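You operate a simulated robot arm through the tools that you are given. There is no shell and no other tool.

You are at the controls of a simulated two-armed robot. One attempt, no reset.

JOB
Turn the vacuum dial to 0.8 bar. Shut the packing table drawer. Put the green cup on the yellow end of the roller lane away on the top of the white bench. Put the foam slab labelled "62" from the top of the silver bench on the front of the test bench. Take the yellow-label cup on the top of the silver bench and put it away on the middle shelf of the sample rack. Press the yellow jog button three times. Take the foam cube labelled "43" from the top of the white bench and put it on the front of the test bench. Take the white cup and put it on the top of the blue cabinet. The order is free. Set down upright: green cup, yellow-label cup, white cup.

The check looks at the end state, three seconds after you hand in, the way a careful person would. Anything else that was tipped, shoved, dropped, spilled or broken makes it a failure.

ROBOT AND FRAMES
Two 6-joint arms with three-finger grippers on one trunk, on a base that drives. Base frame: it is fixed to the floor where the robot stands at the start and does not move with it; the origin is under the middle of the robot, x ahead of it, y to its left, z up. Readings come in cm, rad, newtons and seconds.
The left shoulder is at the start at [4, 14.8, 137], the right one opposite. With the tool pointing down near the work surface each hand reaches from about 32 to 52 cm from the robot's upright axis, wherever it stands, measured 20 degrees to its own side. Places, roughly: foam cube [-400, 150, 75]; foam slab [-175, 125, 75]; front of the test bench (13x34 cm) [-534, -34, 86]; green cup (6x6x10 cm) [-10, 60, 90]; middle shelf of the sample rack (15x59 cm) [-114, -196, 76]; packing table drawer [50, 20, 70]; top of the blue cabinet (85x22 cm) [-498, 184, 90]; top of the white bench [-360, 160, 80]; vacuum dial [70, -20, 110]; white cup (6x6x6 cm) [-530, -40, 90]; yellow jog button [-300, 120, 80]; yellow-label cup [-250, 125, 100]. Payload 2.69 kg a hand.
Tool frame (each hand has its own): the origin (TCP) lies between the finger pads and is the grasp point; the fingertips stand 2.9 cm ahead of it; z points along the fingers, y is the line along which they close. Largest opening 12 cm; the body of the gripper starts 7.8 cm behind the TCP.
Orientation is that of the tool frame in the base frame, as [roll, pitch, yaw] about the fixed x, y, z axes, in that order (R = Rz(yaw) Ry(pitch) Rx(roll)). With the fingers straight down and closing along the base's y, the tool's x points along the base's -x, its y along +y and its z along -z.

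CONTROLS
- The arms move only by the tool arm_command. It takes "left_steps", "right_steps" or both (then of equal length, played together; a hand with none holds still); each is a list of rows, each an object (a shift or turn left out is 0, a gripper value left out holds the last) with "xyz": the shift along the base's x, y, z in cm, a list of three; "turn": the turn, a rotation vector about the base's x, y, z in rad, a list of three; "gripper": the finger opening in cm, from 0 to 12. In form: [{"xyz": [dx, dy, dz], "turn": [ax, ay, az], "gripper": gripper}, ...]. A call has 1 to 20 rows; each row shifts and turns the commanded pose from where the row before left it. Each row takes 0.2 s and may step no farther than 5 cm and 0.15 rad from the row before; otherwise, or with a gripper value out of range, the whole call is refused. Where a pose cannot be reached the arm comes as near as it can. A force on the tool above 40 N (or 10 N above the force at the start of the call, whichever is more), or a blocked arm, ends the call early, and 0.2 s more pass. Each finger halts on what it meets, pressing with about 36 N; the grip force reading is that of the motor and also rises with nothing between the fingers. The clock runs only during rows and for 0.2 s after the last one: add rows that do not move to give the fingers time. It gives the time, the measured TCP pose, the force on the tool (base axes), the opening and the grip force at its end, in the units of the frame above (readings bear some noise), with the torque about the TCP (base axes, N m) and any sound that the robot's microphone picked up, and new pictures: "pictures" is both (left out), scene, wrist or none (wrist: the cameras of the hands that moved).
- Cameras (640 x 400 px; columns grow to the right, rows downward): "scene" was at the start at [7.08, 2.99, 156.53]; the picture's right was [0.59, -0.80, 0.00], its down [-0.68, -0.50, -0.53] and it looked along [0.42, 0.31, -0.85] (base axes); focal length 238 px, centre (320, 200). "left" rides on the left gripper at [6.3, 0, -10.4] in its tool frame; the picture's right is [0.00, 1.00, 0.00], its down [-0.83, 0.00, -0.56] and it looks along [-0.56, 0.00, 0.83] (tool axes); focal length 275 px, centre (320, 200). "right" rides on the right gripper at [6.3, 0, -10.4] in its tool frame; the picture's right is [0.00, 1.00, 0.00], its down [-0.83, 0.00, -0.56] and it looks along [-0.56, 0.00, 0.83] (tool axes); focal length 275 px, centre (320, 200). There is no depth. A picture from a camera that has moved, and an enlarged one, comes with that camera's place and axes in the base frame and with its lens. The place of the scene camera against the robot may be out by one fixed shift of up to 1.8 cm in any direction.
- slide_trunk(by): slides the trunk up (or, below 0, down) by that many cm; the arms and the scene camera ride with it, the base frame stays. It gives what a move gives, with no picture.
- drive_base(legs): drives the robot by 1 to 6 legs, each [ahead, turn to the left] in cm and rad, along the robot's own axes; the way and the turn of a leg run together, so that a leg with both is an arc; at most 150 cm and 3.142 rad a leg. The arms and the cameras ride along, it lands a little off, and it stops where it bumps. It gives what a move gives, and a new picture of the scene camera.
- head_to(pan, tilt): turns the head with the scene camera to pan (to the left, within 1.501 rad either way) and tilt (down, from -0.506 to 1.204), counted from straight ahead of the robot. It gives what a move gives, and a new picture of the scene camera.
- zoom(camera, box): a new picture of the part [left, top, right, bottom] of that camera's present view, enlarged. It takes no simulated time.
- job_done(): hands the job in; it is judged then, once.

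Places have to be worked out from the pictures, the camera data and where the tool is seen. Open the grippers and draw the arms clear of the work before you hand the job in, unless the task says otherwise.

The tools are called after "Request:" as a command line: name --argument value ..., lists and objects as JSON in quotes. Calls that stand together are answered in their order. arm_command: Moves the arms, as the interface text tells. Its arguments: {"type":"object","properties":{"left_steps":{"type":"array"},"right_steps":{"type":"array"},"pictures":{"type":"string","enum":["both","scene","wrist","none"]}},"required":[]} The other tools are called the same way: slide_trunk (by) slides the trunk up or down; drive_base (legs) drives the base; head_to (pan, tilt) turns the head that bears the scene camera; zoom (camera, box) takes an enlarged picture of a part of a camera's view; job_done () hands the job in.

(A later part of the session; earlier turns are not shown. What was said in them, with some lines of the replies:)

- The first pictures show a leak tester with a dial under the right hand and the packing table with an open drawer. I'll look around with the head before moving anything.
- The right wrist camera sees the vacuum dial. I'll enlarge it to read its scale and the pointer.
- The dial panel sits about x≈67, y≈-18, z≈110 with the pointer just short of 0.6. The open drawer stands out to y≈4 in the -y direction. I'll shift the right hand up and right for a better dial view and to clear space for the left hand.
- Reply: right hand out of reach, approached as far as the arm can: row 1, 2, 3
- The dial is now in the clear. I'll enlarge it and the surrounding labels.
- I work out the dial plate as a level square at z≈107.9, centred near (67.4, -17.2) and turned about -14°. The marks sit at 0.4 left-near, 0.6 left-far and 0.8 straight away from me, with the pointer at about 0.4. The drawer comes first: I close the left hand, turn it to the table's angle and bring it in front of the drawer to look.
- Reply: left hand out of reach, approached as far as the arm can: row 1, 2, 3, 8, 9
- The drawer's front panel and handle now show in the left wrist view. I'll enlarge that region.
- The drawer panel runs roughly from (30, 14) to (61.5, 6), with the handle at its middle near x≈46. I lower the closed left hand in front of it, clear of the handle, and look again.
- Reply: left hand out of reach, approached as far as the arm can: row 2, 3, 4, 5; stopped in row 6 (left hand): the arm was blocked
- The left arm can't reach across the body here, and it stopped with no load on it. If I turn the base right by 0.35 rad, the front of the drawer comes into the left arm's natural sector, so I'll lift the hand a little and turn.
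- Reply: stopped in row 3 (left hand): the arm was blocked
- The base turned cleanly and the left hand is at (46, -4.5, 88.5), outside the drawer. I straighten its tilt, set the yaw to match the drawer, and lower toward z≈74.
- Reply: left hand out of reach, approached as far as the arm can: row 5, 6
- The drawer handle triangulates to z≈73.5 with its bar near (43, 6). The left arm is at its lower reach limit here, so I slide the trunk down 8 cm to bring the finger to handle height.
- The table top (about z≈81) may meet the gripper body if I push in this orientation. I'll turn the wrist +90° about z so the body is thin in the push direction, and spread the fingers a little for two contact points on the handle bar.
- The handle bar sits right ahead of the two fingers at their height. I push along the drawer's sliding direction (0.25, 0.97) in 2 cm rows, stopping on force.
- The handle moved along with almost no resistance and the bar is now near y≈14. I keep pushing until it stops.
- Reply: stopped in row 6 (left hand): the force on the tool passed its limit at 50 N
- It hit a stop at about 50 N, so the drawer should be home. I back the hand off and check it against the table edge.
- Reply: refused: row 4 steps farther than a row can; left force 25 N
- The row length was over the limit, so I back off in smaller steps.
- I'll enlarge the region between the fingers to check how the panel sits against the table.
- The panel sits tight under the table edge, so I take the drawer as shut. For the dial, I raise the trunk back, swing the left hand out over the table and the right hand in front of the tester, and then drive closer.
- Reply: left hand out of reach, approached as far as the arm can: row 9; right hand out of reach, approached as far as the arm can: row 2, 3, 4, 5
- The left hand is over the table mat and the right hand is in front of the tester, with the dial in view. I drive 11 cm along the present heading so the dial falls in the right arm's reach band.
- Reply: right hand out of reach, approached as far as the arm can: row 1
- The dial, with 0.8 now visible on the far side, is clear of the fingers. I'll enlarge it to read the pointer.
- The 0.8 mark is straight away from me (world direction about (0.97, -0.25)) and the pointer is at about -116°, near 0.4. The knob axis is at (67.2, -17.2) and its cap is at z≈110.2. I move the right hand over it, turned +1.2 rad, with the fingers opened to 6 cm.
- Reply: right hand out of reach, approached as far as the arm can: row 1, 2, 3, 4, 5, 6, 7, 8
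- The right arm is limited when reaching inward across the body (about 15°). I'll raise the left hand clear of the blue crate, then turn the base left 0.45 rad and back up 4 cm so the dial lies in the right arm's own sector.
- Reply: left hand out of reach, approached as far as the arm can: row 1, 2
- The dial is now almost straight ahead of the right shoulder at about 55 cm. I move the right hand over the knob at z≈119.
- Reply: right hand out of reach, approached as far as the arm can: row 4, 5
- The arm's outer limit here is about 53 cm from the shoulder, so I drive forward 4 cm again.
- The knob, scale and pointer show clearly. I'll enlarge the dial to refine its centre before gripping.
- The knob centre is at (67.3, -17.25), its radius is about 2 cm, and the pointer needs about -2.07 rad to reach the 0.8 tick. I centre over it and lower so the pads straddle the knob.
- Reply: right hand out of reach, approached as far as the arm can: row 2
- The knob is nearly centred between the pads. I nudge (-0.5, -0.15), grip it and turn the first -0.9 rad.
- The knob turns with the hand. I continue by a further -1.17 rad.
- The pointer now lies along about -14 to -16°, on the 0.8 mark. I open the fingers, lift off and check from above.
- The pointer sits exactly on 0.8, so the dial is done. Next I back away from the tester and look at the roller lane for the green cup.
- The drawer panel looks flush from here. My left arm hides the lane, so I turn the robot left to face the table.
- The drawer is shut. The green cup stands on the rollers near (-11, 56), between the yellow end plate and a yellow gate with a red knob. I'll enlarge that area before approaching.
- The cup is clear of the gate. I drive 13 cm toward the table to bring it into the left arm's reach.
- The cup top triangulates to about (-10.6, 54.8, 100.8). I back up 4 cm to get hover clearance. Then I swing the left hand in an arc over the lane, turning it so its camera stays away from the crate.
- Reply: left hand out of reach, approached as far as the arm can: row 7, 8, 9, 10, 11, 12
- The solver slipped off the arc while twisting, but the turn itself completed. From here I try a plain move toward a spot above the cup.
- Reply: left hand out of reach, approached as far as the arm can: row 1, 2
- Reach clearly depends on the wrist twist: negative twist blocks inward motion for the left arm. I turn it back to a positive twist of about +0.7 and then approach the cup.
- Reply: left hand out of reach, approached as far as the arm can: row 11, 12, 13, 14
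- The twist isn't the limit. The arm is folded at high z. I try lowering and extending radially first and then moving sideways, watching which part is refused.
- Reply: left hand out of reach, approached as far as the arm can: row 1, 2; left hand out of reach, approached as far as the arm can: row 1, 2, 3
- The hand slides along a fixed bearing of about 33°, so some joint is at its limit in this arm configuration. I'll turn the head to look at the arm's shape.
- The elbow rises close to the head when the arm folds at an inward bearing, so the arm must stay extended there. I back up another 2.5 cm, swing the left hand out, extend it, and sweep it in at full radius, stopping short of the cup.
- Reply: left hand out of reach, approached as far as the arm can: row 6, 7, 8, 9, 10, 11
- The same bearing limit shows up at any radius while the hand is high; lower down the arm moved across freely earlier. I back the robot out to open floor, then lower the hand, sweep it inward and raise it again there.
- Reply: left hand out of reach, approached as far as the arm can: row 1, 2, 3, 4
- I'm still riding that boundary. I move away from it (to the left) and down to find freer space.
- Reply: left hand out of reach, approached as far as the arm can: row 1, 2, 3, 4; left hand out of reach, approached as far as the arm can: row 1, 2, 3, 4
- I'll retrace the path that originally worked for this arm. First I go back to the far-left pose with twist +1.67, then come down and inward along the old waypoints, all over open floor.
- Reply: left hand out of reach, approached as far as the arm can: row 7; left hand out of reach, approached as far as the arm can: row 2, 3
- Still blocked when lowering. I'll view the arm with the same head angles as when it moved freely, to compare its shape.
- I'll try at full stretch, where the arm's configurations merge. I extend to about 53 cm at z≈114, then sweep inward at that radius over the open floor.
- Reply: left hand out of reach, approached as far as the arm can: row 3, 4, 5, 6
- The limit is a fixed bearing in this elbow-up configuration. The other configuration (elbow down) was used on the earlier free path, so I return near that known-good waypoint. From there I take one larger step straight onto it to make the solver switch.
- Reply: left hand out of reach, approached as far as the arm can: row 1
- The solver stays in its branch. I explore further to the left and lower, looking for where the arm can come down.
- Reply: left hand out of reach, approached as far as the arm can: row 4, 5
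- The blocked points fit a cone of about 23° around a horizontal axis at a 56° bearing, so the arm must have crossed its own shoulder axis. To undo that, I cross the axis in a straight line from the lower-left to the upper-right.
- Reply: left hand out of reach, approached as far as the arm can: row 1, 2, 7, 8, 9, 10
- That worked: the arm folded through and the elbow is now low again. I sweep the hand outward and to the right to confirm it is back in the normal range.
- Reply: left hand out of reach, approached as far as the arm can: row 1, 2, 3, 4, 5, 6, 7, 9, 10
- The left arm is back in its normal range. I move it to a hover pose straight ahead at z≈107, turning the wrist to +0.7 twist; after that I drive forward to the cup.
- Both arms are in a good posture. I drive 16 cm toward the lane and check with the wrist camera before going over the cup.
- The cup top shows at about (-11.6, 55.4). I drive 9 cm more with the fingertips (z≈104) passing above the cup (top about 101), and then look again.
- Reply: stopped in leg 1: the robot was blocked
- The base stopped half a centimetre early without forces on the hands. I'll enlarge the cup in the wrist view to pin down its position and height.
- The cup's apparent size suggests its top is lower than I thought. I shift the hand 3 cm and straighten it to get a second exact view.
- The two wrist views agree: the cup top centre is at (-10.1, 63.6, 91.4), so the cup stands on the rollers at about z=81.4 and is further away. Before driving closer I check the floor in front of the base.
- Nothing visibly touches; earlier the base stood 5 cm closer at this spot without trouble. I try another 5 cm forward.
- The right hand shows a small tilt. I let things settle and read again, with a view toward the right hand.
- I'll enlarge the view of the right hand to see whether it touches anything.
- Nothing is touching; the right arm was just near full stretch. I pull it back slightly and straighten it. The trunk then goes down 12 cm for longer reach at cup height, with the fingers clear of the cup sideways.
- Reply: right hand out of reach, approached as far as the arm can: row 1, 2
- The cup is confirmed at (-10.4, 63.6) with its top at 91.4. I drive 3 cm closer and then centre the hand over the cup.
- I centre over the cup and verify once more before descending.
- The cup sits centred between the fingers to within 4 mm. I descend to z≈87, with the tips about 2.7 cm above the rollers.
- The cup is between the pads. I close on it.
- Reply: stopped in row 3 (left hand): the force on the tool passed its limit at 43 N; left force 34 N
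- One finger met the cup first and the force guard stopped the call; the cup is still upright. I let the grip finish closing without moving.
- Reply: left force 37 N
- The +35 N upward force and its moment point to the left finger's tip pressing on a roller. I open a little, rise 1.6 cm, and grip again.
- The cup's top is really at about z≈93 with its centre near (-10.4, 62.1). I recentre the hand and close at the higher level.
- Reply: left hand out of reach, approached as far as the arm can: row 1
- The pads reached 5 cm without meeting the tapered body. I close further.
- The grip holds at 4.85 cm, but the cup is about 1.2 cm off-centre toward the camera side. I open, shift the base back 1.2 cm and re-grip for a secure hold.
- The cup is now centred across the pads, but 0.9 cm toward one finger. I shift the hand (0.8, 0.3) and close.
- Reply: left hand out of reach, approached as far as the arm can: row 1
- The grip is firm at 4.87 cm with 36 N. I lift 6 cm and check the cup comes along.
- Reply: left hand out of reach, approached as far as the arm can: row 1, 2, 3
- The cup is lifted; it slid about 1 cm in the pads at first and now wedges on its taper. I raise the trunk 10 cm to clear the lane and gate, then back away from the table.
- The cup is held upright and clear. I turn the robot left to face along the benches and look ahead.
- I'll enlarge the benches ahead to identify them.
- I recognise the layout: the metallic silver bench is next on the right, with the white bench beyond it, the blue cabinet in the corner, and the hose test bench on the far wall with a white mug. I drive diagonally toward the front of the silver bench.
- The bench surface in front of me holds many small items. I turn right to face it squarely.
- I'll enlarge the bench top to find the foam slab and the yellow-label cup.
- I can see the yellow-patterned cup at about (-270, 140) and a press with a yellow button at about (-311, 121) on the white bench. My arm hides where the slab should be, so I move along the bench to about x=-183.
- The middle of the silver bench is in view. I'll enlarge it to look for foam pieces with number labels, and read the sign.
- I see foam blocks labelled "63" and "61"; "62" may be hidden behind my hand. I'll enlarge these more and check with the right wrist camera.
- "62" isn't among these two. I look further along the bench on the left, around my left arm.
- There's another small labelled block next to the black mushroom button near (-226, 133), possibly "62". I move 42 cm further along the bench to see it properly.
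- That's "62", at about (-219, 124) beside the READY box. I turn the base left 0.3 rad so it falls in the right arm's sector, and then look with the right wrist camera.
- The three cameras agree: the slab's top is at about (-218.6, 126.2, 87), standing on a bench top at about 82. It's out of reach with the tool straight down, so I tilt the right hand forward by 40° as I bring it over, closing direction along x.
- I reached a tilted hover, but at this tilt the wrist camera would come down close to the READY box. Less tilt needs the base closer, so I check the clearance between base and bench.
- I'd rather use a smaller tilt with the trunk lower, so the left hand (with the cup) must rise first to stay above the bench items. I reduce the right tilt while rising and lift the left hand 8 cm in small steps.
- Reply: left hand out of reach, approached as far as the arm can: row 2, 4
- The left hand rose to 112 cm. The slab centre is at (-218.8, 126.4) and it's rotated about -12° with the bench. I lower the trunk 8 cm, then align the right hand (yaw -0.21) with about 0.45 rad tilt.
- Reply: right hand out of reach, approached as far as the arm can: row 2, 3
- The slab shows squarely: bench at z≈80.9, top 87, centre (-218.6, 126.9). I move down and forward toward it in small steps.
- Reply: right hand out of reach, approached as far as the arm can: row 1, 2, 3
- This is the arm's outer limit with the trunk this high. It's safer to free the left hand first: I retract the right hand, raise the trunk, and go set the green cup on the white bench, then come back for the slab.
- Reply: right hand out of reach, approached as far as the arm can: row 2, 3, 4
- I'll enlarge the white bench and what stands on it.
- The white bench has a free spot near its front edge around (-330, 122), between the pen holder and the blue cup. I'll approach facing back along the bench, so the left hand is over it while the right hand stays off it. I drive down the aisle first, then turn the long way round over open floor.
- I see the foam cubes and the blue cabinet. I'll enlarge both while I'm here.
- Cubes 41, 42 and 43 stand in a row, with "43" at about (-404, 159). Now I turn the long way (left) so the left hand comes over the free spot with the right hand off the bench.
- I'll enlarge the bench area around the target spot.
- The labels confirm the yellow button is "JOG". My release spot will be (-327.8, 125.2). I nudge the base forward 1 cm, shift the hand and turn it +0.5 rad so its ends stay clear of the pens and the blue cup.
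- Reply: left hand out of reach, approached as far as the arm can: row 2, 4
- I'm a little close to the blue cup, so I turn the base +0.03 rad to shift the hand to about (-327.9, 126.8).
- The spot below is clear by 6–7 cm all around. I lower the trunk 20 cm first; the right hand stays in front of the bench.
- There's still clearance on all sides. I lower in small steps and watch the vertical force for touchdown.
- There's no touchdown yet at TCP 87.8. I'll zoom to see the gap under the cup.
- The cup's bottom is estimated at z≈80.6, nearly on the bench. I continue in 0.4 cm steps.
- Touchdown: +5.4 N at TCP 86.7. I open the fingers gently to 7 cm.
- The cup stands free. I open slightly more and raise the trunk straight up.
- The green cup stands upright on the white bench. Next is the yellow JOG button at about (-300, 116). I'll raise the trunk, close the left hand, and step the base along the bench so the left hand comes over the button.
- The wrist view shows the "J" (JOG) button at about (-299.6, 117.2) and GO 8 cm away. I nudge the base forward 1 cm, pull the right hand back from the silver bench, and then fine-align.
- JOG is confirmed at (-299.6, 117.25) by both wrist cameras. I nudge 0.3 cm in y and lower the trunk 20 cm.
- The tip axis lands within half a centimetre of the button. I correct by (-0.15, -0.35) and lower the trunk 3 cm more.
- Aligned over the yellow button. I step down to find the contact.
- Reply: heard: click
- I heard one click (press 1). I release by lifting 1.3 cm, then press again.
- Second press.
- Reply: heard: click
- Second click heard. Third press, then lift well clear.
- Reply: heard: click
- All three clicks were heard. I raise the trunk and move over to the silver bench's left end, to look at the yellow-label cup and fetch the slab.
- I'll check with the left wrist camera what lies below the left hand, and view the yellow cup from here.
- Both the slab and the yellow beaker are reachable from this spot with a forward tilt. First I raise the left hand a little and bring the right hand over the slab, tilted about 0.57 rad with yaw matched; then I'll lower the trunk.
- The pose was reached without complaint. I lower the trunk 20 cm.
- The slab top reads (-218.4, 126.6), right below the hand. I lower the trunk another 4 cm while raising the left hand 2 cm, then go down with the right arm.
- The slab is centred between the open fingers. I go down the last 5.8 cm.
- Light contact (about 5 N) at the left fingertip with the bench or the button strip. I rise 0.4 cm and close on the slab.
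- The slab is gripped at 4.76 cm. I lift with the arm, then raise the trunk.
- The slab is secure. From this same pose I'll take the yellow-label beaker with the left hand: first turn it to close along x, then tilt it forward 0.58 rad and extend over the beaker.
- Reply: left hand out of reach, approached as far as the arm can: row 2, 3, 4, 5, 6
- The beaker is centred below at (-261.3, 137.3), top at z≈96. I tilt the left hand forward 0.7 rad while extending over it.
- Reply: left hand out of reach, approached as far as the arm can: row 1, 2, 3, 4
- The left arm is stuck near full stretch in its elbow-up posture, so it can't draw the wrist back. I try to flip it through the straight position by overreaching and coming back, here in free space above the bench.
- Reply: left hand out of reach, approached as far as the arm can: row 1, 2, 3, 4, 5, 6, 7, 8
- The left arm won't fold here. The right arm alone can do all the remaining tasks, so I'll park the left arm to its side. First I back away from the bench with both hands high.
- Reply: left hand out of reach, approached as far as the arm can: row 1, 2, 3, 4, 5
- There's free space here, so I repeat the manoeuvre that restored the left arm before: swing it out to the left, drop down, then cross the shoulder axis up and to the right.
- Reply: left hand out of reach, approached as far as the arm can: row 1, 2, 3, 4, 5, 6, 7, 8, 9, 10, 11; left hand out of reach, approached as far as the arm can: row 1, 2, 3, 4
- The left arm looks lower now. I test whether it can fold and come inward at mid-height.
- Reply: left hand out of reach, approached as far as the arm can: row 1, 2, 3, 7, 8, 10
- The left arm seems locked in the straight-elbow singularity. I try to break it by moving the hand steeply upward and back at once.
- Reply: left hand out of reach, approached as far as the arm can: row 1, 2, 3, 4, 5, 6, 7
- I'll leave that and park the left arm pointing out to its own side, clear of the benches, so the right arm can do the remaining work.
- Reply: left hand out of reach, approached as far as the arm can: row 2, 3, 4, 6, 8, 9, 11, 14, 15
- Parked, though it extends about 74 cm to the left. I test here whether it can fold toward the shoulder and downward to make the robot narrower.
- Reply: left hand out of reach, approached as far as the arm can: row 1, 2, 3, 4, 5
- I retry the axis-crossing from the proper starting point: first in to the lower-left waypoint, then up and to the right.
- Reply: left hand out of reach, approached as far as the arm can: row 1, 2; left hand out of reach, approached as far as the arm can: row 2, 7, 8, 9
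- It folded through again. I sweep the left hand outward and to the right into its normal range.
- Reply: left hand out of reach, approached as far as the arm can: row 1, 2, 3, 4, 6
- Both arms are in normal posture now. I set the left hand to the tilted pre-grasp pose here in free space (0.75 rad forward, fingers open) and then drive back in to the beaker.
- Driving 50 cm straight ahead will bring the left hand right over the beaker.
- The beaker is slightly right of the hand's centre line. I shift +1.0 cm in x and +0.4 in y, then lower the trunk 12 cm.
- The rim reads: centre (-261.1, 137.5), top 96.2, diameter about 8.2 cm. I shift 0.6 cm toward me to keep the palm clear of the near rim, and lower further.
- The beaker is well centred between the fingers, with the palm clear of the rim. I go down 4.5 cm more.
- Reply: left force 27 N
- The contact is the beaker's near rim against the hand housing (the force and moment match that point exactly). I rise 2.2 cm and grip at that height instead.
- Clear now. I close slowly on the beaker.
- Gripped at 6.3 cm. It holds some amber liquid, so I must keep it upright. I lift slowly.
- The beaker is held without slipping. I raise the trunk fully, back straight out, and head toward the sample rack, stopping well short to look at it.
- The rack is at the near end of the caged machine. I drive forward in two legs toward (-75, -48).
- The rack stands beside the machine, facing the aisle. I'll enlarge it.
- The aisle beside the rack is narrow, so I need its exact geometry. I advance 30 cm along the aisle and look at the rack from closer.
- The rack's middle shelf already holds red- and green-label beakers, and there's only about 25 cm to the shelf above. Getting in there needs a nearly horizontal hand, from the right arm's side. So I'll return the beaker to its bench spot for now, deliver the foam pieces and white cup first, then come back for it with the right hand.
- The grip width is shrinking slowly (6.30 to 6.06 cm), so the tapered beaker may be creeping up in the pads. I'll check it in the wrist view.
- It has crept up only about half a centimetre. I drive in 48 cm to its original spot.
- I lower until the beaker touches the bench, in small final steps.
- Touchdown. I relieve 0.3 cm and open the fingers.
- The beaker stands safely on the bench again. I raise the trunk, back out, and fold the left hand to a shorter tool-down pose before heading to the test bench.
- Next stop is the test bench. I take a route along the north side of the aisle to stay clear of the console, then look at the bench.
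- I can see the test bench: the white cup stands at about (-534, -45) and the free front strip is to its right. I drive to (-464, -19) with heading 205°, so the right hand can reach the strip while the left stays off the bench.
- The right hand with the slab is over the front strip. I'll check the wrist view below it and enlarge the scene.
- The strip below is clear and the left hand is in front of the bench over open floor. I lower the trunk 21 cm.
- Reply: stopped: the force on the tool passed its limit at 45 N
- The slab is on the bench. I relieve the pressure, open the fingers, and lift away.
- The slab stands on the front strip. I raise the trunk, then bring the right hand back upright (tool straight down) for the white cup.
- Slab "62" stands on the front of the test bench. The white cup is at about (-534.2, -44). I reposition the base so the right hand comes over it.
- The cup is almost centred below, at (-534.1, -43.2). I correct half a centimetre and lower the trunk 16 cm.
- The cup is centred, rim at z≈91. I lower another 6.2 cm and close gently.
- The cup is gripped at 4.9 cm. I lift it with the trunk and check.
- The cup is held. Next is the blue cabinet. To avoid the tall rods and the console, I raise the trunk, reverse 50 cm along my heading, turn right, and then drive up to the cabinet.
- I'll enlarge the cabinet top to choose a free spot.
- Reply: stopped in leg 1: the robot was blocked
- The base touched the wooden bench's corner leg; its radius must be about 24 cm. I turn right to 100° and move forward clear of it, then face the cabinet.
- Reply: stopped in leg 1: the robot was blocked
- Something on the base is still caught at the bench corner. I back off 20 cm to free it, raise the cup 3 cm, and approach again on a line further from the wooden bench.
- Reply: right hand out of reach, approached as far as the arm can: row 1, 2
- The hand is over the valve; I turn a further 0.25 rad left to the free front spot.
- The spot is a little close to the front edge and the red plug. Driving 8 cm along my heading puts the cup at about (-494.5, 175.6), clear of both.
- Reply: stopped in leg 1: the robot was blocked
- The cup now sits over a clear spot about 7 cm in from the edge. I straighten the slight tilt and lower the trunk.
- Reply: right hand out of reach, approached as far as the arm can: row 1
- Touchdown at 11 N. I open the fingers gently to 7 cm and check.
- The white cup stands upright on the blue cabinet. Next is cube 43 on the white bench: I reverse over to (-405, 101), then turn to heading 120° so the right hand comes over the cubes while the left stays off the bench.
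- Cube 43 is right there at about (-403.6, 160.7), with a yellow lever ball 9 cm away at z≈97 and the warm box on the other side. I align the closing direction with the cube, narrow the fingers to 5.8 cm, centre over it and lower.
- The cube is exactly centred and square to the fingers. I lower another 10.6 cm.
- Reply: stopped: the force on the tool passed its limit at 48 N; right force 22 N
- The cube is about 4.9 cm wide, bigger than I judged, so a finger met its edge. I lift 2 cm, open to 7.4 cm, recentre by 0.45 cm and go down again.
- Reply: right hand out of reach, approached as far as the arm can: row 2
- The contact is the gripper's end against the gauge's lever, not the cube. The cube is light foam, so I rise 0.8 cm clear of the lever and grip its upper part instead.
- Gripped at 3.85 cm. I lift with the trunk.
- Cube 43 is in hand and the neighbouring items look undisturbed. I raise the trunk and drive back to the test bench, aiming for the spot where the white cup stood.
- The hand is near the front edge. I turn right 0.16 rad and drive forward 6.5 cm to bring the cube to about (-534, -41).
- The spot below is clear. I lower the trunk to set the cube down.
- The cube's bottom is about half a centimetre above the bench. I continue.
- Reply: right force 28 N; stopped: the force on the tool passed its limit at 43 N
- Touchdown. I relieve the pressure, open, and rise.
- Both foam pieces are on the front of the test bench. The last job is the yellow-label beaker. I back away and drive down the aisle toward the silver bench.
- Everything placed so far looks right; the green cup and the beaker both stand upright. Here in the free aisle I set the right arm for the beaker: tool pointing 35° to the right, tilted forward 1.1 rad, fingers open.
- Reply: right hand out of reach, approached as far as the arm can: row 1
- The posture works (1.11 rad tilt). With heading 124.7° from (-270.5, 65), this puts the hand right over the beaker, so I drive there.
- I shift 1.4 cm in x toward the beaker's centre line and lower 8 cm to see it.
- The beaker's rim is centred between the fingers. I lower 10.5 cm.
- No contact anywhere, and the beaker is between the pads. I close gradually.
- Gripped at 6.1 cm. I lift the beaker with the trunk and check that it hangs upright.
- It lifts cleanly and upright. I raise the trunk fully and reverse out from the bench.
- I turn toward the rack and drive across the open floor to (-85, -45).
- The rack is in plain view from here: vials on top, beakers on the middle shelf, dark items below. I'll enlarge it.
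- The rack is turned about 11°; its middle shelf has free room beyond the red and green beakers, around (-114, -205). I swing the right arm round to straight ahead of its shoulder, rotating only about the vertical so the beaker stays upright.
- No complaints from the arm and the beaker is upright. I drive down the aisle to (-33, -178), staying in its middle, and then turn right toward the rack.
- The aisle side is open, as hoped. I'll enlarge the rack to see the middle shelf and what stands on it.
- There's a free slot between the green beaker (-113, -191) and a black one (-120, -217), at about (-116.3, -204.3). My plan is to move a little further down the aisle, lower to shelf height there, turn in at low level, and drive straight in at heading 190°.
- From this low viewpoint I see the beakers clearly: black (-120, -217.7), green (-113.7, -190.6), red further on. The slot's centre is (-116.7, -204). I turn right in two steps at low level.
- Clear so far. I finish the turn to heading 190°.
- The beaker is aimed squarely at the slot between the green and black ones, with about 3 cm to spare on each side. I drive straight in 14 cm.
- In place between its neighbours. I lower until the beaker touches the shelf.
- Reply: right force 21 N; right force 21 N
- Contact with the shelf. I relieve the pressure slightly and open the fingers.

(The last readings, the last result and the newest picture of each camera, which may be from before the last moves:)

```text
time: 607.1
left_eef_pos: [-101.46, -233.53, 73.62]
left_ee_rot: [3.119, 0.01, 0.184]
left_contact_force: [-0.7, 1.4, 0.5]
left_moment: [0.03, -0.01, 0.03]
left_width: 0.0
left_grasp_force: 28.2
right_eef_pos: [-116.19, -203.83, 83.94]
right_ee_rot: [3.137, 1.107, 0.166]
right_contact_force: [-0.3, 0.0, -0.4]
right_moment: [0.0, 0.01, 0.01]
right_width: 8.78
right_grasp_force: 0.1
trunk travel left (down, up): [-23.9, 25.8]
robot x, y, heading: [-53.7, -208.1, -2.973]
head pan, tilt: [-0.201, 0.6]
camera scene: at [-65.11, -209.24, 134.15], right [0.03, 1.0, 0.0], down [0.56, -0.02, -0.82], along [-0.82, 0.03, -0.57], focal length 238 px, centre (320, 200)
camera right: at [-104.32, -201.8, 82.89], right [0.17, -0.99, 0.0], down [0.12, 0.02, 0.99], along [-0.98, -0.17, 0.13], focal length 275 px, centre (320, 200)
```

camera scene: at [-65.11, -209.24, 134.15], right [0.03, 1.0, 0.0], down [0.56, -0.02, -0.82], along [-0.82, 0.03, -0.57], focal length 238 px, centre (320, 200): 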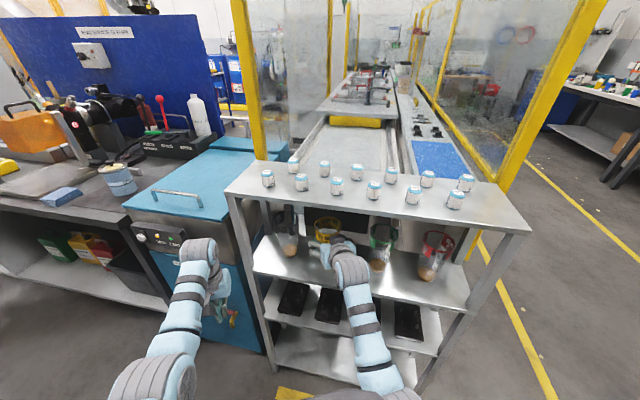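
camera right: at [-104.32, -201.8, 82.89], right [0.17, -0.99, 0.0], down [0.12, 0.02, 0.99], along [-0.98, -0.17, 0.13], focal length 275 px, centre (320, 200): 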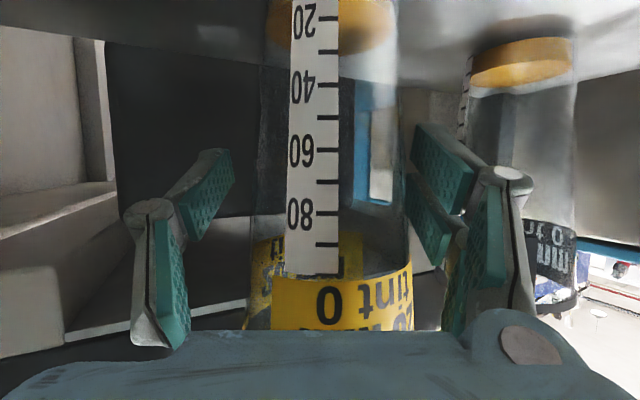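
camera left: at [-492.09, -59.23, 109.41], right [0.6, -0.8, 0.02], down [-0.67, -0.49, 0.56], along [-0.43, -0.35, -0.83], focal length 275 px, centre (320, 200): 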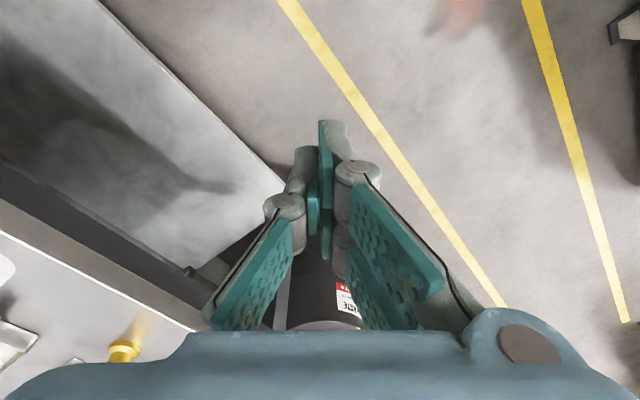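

The beaker stands on its own. I centre the hand (0.45 cm sideways), open a bit more, and back straight out.

Request:
arm_command --right_steps '[{"xyz": [0.08, -0.45, 0], "gripper": 9.6}, {}, {}]' --pictures "wrist"

Request:
drive_base --legs '[[-13, 0]]'

Request:
arm_command --right_steps '[{}]' --pictures "both"

```text
time: 607.9
left_eef_pos: [-101.57, -233.58, 73.62]
left_ee_rot: [3.116, 0.01, 0.183]
left_contact_force: [0.7, 0.6, 0.0]
left_moment: [-0.02, -0.01, 0.01]
left_width: 0.0
left_grasp_force: 28.9
right_eef_pos: [-116.02, -204.36, 83.78]
right_ee_rot: [3.137, 1.108, 0.168]
right_contact_force: [0.6, 0.2, 0.3]
right_moment: [0.01, 0.03, 0.0]
right_width: 9.58
right_grasp_force: 0.0
trunk travel left (down, up): [-23.9, 25.8]
robot x, y, heading: [-54.05, -207.97, -2.969]
head pan, tilt: [-0.201, 0.6]
camera right: at [-104.23, -202.24, 82.89], right [0.17, -0.99, 0.0], down [0.12, 0.02, 0.99], along [-0.98, -0.17, 0.13], focal length 275 px, centre (320, 200)
```

right: 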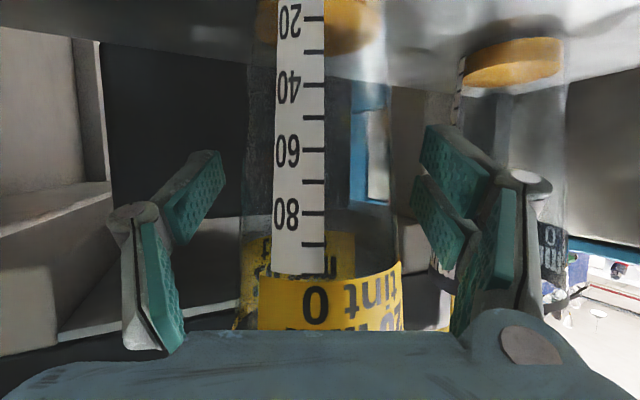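

```text
time: 609.2
left_eef_pos: [-88.86, -231.54, 73.59]
left_ee_rot: [3.118, 0.009, 0.185]
left_contact_force: [0.2, 0.3, -0.1]
left_moment: [0.02, 0.0, 0.01]
left_width: 0.01
left_grasp_force: 27.7
right_eef_pos: [-103.34, -202.26, 83.77]
right_ee_rot: [3.138, 1.107, 0.169]
right_contact_force: [-0.7, -0.6, 0.5]
right_moment: [0.01, -0.01, 0.01]
right_width: 9.55
right_grasp_force: 0.2
trunk travel left (down, up): [-23.9, 25.8]
robot x, y, heading: [-40.87, -205.73, -2.969]
head pan, tilt: [-0.201, 0.6]
camera scene: at [-52.51, -207.11, 134.14], right [0.03, 1.0, 0.0], down [0.57, -0.02, -0.82], along [-0.82, 0.02, -0.57], focal length 238 px, centre (320, 200)
```

scene: 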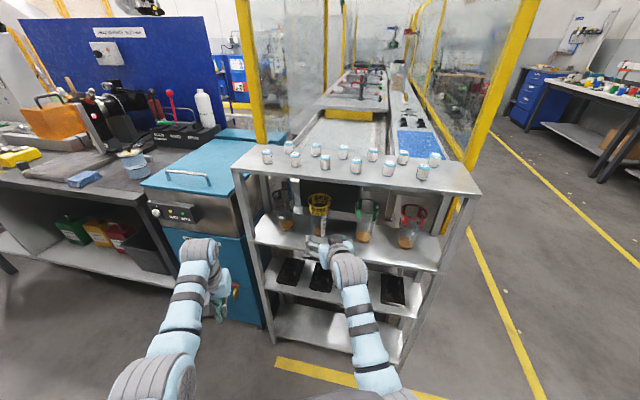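

```text
time: 609.6
left_eef_pos: [-88.89, -231.47, 73.65]
left_ee_rot: [3.118, 0.011, 0.185]
left_contact_force: [-0.5, -0.5, 0.2]
left_moment: [-0.01, 0.01, -0.01]
left_width: 0.0
left_grasp_force: 28.7
right_eef_pos: [-103.51, -202.31, 83.71]
right_ee_rot: [3.138, 1.107, 0.171]
right_contact_force: [-0.2, 0.1, -0.8]
right_moment: [0.04, 0.0, 0.02]
right_width: 9.58
right_grasp_force: 0.1
trunk travel left (down, up): [-23.9, 25.8]
robot x, y, heading: [-41.08, -206.06, -2.967]
head pan, tilt: [-0.201, 0.6]
camera scene: at [-52.51, -207.1, 134.14], right [0.03, 1.0, 0.0], down [0.57, -0.02, -0.82], along [-0.82, 0.02, -0.57], focal length 238 px, centre (320, 200)
camera right: at [-91.61, -200.17, 82.85], right [0.17, -0.98, 0.0], down [0.12, 0.02, 0.99], along [-0.98, -0.17, 0.12], focal length 275 px, centre (320, 200)
```

scene: 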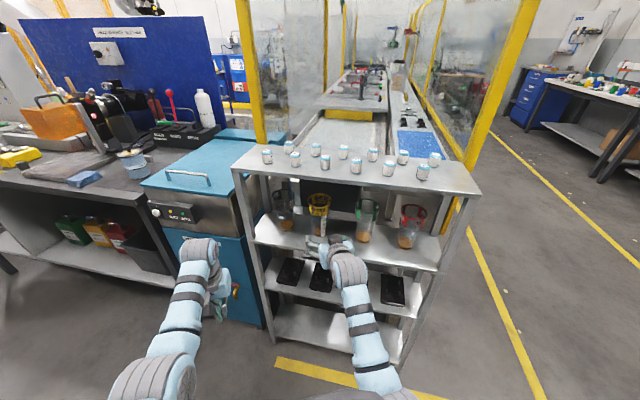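
right: 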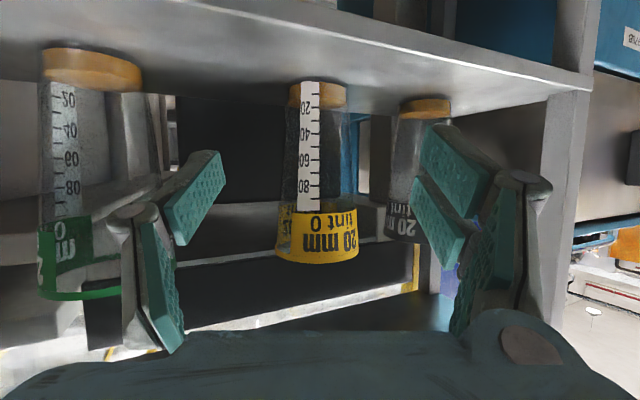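

The yellow-label beaker stands upright on the middle shelf between its neighbours. I turn away from the rack, raise the trunk, and reverse up the aisle.

Request:
drive_base --legs '[[0, 1.2]]'

Request:
slide_trunk --by 25.8

Request:
drive_base --legs '[[0, 0.15], [-100, 0]]'

Request:
head_to --pan -0.25 --tilt 0.45

```text
time: 613.0
left_eef_pos: [-34.74, -259.66, 73.68]
left_ee_rot: [3.116, 0.012, 1.38]
left_contact_force: [-0.5, -0.3, -0.2]
left_moment: [-0.01, 0.05, 0.0]
left_width: 0.03
left_grasp_force: 28.9
right_eef_pos: [-67.44, -262.59, 83.76]
right_ee_rot: [3.139, 1.107, 1.363]
right_contact_force: [-0.8, 0.6, 0.1]
right_moment: [0.01, 0.03, 0.0]
right_width: 9.62
right_grasp_force: 0.1
trunk travel left (down, up): [-23.9, 25.8]
robot x, y, heading: [-41.05, -205.73, -1.776]
head pan, tilt: [-0.201, 0.6]
camera scene: at [-45.48, -217.11, 134.15], right [-0.92, 0.4, 0.0], down [0.22, 0.52, -0.82], along [-0.33, -0.76, -0.57], focal length 238 px, centre (320, 200)
```

scene: 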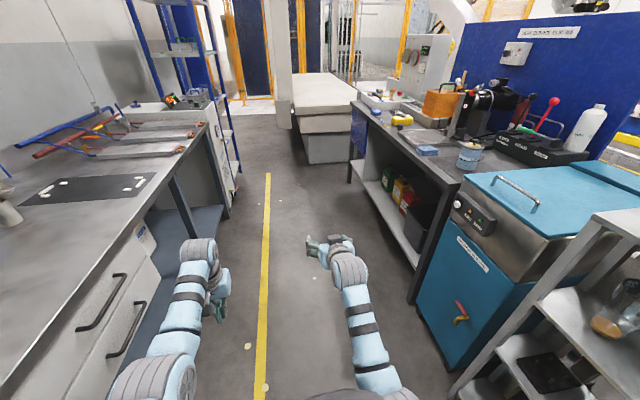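

```text
time: 615.6
left_eef_pos: [-34.89, -259.74, 99.24]
left_ee_rot: [3.117, 0.011, 1.38]
left_contact_force: [-0.3, 0.3, -0.7]
left_moment: [0.06, 0.01, -0.03]
left_width: 0.02
left_grasp_force: 28.4
right_eef_pos: [-67.49, -262.47, 109.49]
right_ee_rot: [3.139, 1.105, 1.365]
right_contact_force: [-0.5, 0.4, -0.2]
right_moment: [0.04, -0.03, 0.03]
right_width: 9.6
right_grasp_force: 0.1
trunk travel left (down, up): [-49.7, 0.0]
robot x, y, heading: [-41.12, -205.58, -1.775]
head pan, tilt: [-0.201, 0.6]
```

```text
time: 621.4
left_eef_pos: [-21.21, -158.03, 99.29]
left_ee_rot: [3.117, 0.012, 1.534]
left_contact_force: [-0.2, -0.9, 0.3]
left_moment: [0.02, 0.0, 0.04]
left_width: 0.01
left_grasp_force: 28.4
right_eef_pos: [-52.95, -165.96, 109.46]
right_ee_rot: [3.138, 1.107, 1.516]
right_contact_force: [-0.1, 0.6, 0.0]
right_moment: [0.0, -0.02, -0.01]
right_width: 9.59
right_grasp_force: 0.0
trunk travel left (down, up): [-49.7, 0.0]
robot x, y, heading: [-35.61, -105.51, -1.624]
head pan, tilt: [-0.201, 0.6]
camera scene: at [-38.43, -117.7, 159.83], right [-0.97, 0.25, 0.0], down [0.14, 0.55, -0.82], along [-0.21, -0.8, -0.57], focal length 238 px, centre (320, 200)
```

scene: 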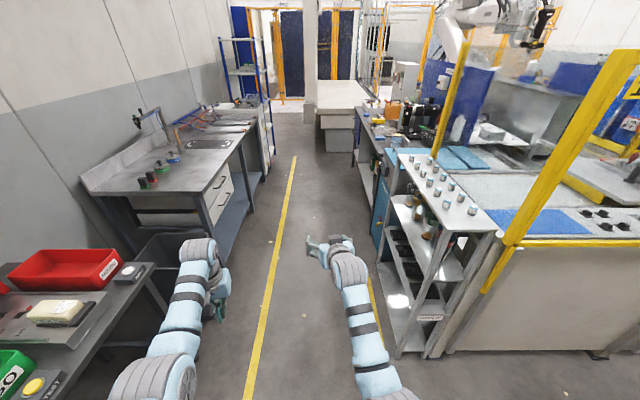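

```text
time: 622.1
left_eef_pos: [-21.13, -158.08, 99.31]
left_ee_rot: [3.117, 0.01, 1.535]
left_contact_force: [0.1, -1.0, -0.3]
left_moment: [-0.01, -0.01, 0.01]
left_width: 0.0
left_grasp_force: 28.5
right_eef_pos: [-53.03, -165.93, 109.48]
right_ee_rot: [3.138, 1.106, 1.518]
right_contact_force: [-0.1, 0.5, -0.2]
right_moment: [-0.01, -0.03, 0.03]
right_width: 9.6
right_grasp_force: 0.1
trunk travel left (down, up): [-49.7, 0.0]
robot x, y, heading: [-35.53, -105.86, -1.625]
head pan, tilt: [-0.25, 0.45]
camera scene: at [-38.95, -117.8, 161.19], right [-0.95, 0.3, 0.0], down [0.13, 0.42, -0.9], along [-0.27, -0.86, -0.44], focal length 238 px, centre (320, 200)
```

scene: 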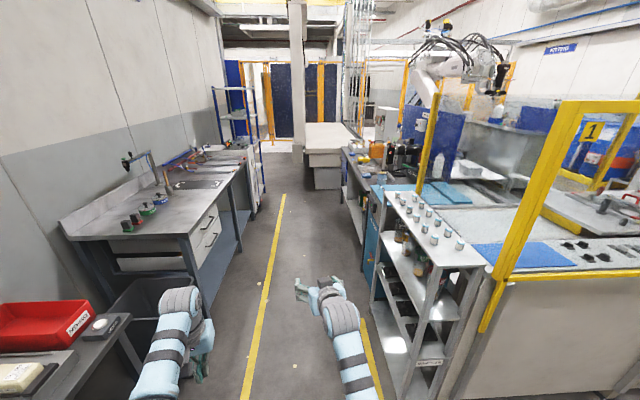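

The rack looks undisturbed. Before handing in I check the drawer and dial once more: I back up to open floor and turn toward them.

Request:
drive_base --legs '[[-48, 0], [0, 2.1]]'

Request:
head_to --pan 0.1 --tilt 0.45

Request:
zoom --camera "scene" --box '[200, 100, 440, 260]'

```text
time: 630.0
left_eef_pos: [5.03, -19.7, 99.33]
left_ee_rot: [3.117, 0.012, -2.661]
left_contact_force: [-0.2, -0.2, -0.1]
left_moment: [0.0, -0.01, -0.03]
left_width: 0.0
left_grasp_force: 28.8
right_eef_pos: [27.56, -43.56, 109.55]
right_ee_rot: [3.139, 1.107, -2.678]
right_contact_force: [-0.2, 0.2, 0.1]
right_moment: [-0.04, 0.02, -0.03]
right_width: 9.59
right_grasp_force: 0.0
trunk travel left (down, up): [-49.7, 0.0]
robot x, y, heading: [-33.21, -57.78, 0.465]
head pan, tilt: [-0.25, 0.45]
camera scene: at [-22.82, -56.32, 161.2], right [0.21, -0.98, 0.0], down [-0.43, -0.09, -0.9], along [0.88, 0.19, -0.44], focal length 238 px, centre (320, 200)
```

scene: 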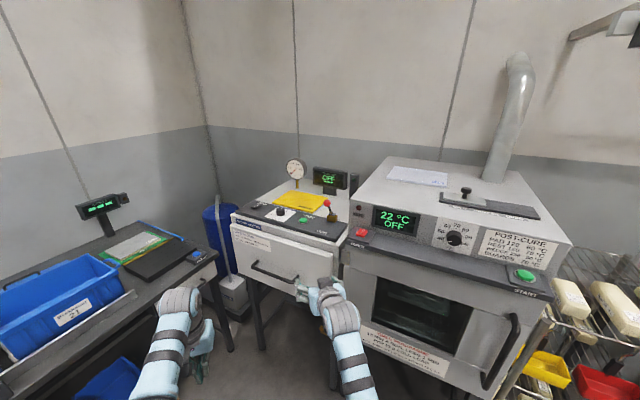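

```text
time: 630.8
left_eef_pos: [5.02, -19.62, 99.38]
left_ee_rot: [3.117, 0.013, -2.661]
left_contact_force: [-0.5, 0.5, 0.0]
left_moment: [0.0, -0.02, -0.04]
left_width: 0.0
left_grasp_force: 28.6
right_eef_pos: [27.6, -43.47, 109.51]
right_ee_rot: [3.14, 1.108, -2.676]
right_contact_force: [-0.2, -0.3, -0.4]
right_moment: [0.0, 0.01, 0.03]
right_width: 9.59
right_grasp_force: 0.0
trunk travel left (down, up): [-49.7, 0.0]
robot x, y, heading: [-33.23, -58.01, 0.467]
head pan, tilt: [0.099, 0.45]
camera scene: at [-24.05, -53.34, 161.2], right [0.53, -0.85, 0.0], down [-0.37, -0.23, -0.9], along [0.76, 0.48, -0.44], focal length 238 px, centre (320, 200)
```

scene: 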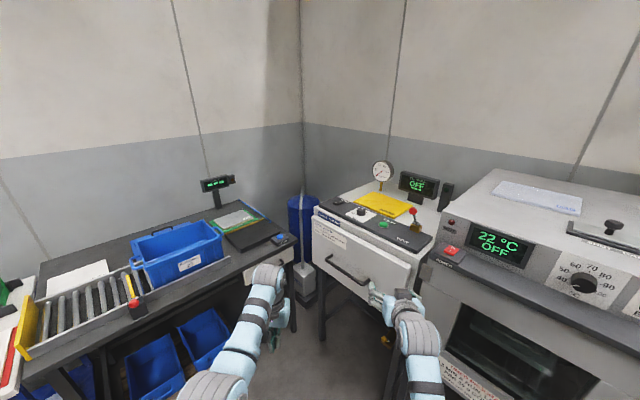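

```text
2.50 times, centred on (320, 180) of scene
camera zoom: at [-24.05, -53.34, 161.2], right [0.53, -0.85, 0.0], down [-0.37, -0.23, -0.9], along [0.76, 0.48, -0.44], focal length 595 px, centre (320, 250)
```

zoom: 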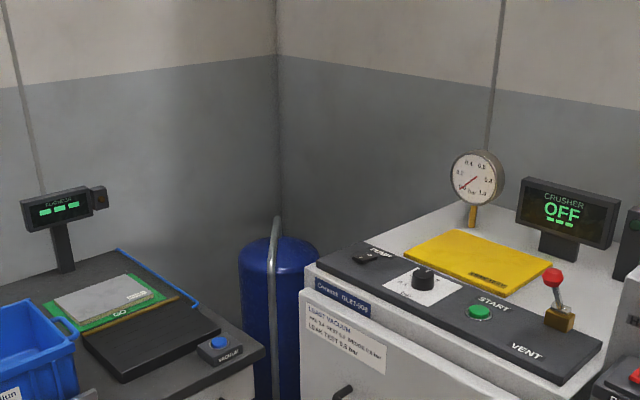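

The tester looks fine. My left arm half hides the drawer, so I enlarge that spot, and I also open the left gripper.

Request:
arm_command --left_steps '[{"gripper": 11}, {"xyz": [-3, -3, 0]}, {}, {}]' --pictures "none"

Request:
drive_base --legs '[[0, 0.5]]'

Request:
head_to --pan -0.35 --tilt 0.5

Request:
zoom --camera "scene" --box '[240, 200, 400, 320]'

```text
time: 631.8
left_eef_pos: [2.18, -22.65, 99.23]
left_ee_rot: [3.116, 0.009, -2.662]
left_contact_force: [-0.2, 0.7, -0.3]
left_moment: [-0.02, 0.0, -0.01]
left_width: 10.98
left_grasp_force: 0.1
right_eef_pos: [27.7, -43.42, 109.35]
right_ee_rot: [3.14, 1.107, -2.675]
right_contact_force: [0.0, -0.4, -0.1]
right_moment: [0.02, 0.02, 0.01]
right_width: 9.58
right_grasp_force: 0.0
trunk travel left (down, up): [-49.7, 0.0]
robot x, y, heading: [-33.22, -57.77, 0.463]
head pan, tilt: [0.099, 0.45]
```

```text
time: 633.6
left_eef_pos: [-19.28, -10.16, 99.34]
left_ee_rot: [3.118, 0.01, -2.156]
left_contact_force: [-0.4, 1.4, 0.2]
left_moment: [-0.03, -0.02, -0.01]
left_width: 11.04
left_grasp_force: 0.1
right_eef_pos: [13.08, -15.98, 109.48]
right_ee_rot: [3.138, 1.106, -2.175]
right_contact_force: [-0.1, -0.6, -0.6]
right_moment: [-0.02, -0.01, 0.0]
right_width: 9.59
right_grasp_force: 0.0
trunk travel left (down, up): [-49.7, 0.0]
robot x, y, heading: [-33.35, -57.88, 0.968]
head pan, tilt: [0.099, 0.45]
camera scene: at [-27.96, -49.5, 161.2], right [0.88, -0.48, 0.0], down [-0.21, -0.38, -0.9], along [0.43, 0.79, -0.44], focal length 238 px, centre (320, 200)
```

scene: 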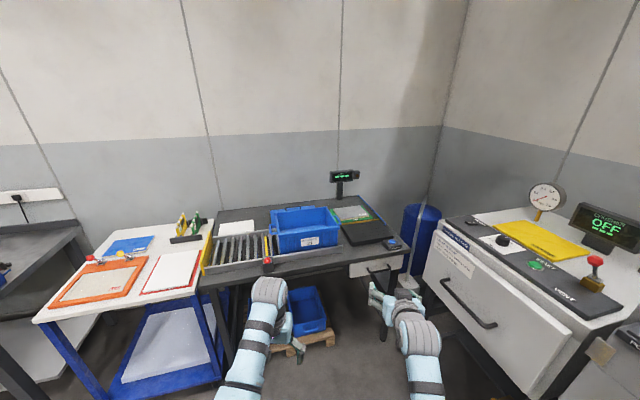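

```text
time: 634.5
left_eef_pos: [-19.43, -10.02, 99.45]
left_ee_rot: [3.119, 0.009, -2.157]
left_contact_force: [-0.1, 0.5, -0.4]
left_moment: [0.03, -0.01, 0.03]
left_width: 11.0
left_grasp_force: 0.0
right_eef_pos: [12.97, -16.01, 109.45]
right_ee_rot: [3.14, 1.106, -2.172]
right_contact_force: [0.6, -0.3, -0.5]
right_moment: [-0.02, -0.03, 0.0]
right_width: 9.58
right_grasp_force: 0.1
trunk travel left (down, up): [-49.7, 0.0]
robot x, y, heading: [-32.99, -57.93, 0.967]
head pan, tilt: [-0.351, 0.499]
camera scene: at [-25.09, -52.21, 160.76], right [0.58, -0.81, 0.0], down [-0.39, -0.28, -0.88], along [0.72, 0.51, -0.48], focal length 238 px, centre (320, 200)
```

scene: 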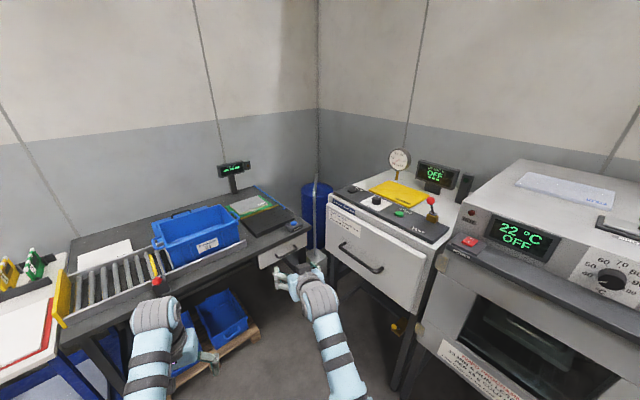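

```text
3.33 times, centred on (320, 260) of scene
camera zoom: at [-25.09, -52.21, 160.76], right [0.58, -0.81, 0.0], down [-0.39, -0.28, -0.88], along [0.72, 0.51, -0.48], focal length 794 px, centre (320, 0)
```

zoom: 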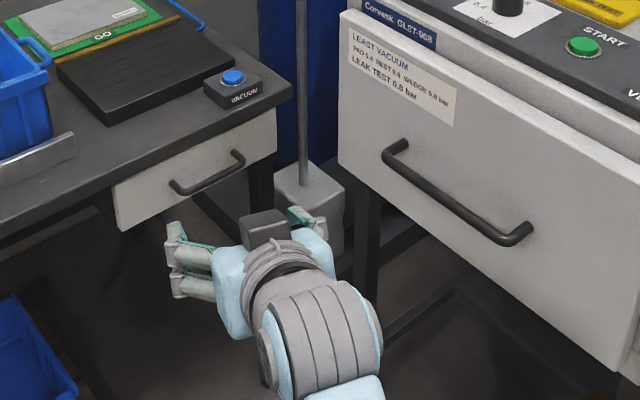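

The drawer is flush. One last enlargement of the dial.

Request:
zoom --camera "scene" --box '[350, 180, 430, 230]'

```text
8.00 times, centred on (390, 205) of scene
camera zoom: at [-25.09, -52.21, 160.76], right [0.58, -0.81, 0.0], down [-0.39, -0.28, -0.88], along [0.72, 0.51, -0.48], focal length 1904 px, centre (-240, 160)
```

zoom: 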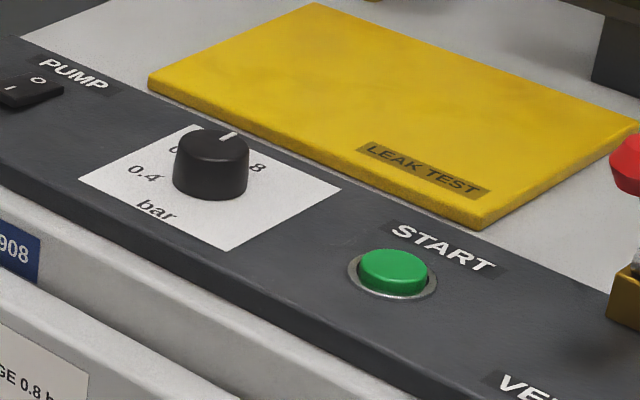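

I zoom further on the dial's pointer to be sure of its reading.

Request:
zoom --camera "scene" --box '[366, 192, 390, 210]'

```text
16.00 times, centred on (378, 201) of scene
camera zoom: at [-25.09, -52.21, 160.76], right [0.58, -0.81, 0.0], down [-0.39, -0.28, -0.88], along [0.72, 0.51, -0.48], focal length 3809 px, centre (-608, 184)
```

zoom: 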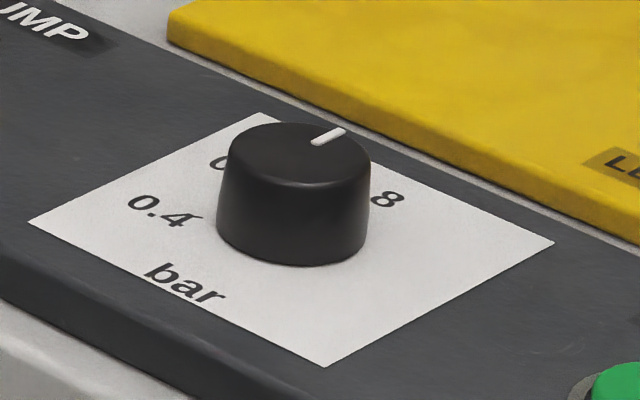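

Everything checks out:
- The dial points at 0.8.
- The drawer is flush.
- The green, white and yellow-label cups stand upright in their places.
- Slab "62" and cube "43" are on the front of the test bench.
- JOG clicked three times.

Both grippers are open and clear of the work, so I hand the job in.

Request:
job_done

```text
The job is handed in.
```

I've handed the job in with every step done. I don't have the result of the check yet.

- **Vacuum dial:** turned to 0.8 bar; a last close look showed the pointer within a few degrees of the mark.
- **Packing table drawer:** shut and flush; I checked it again at the end.
- **Green cup:** upright on the white bench, near the front edge between the pen holder and the blue cup.
- **Foam slab "62" and cube "43":** both on the front strip of the test bench, about 13 cm apart.
- **Yellow-label cup:** upright on the middle shelf of the sample rack, between the green and black ones.
- **Jog button:** pressed three times; I heard one click per press.
- **White cup:** upright on the blue cabinet, close to the tip of a white plug that was already lying there.

These contacts along the way could matter to the check:
- **Wooden bench:** the base bumped a corner leg of the bench next to the test bench. I saw no sign that anything moved, but I didn't go back to check.
- **Force gauge on the white bench:** while I was reaching for cube 43, the gripper pressed down on its lever, and one push peaked at about 48 N. The lever looked the same afterwards.
- **Yellow-label cup:** my first attempt used the wrong arm for the rack, so I set it back in its original spot and moved it later with the other arm. During the first pick-up the hand also pressed on its rim with about 26 N, without tipping it.

At hand-in both grippers were open and the arms were clear of the work.
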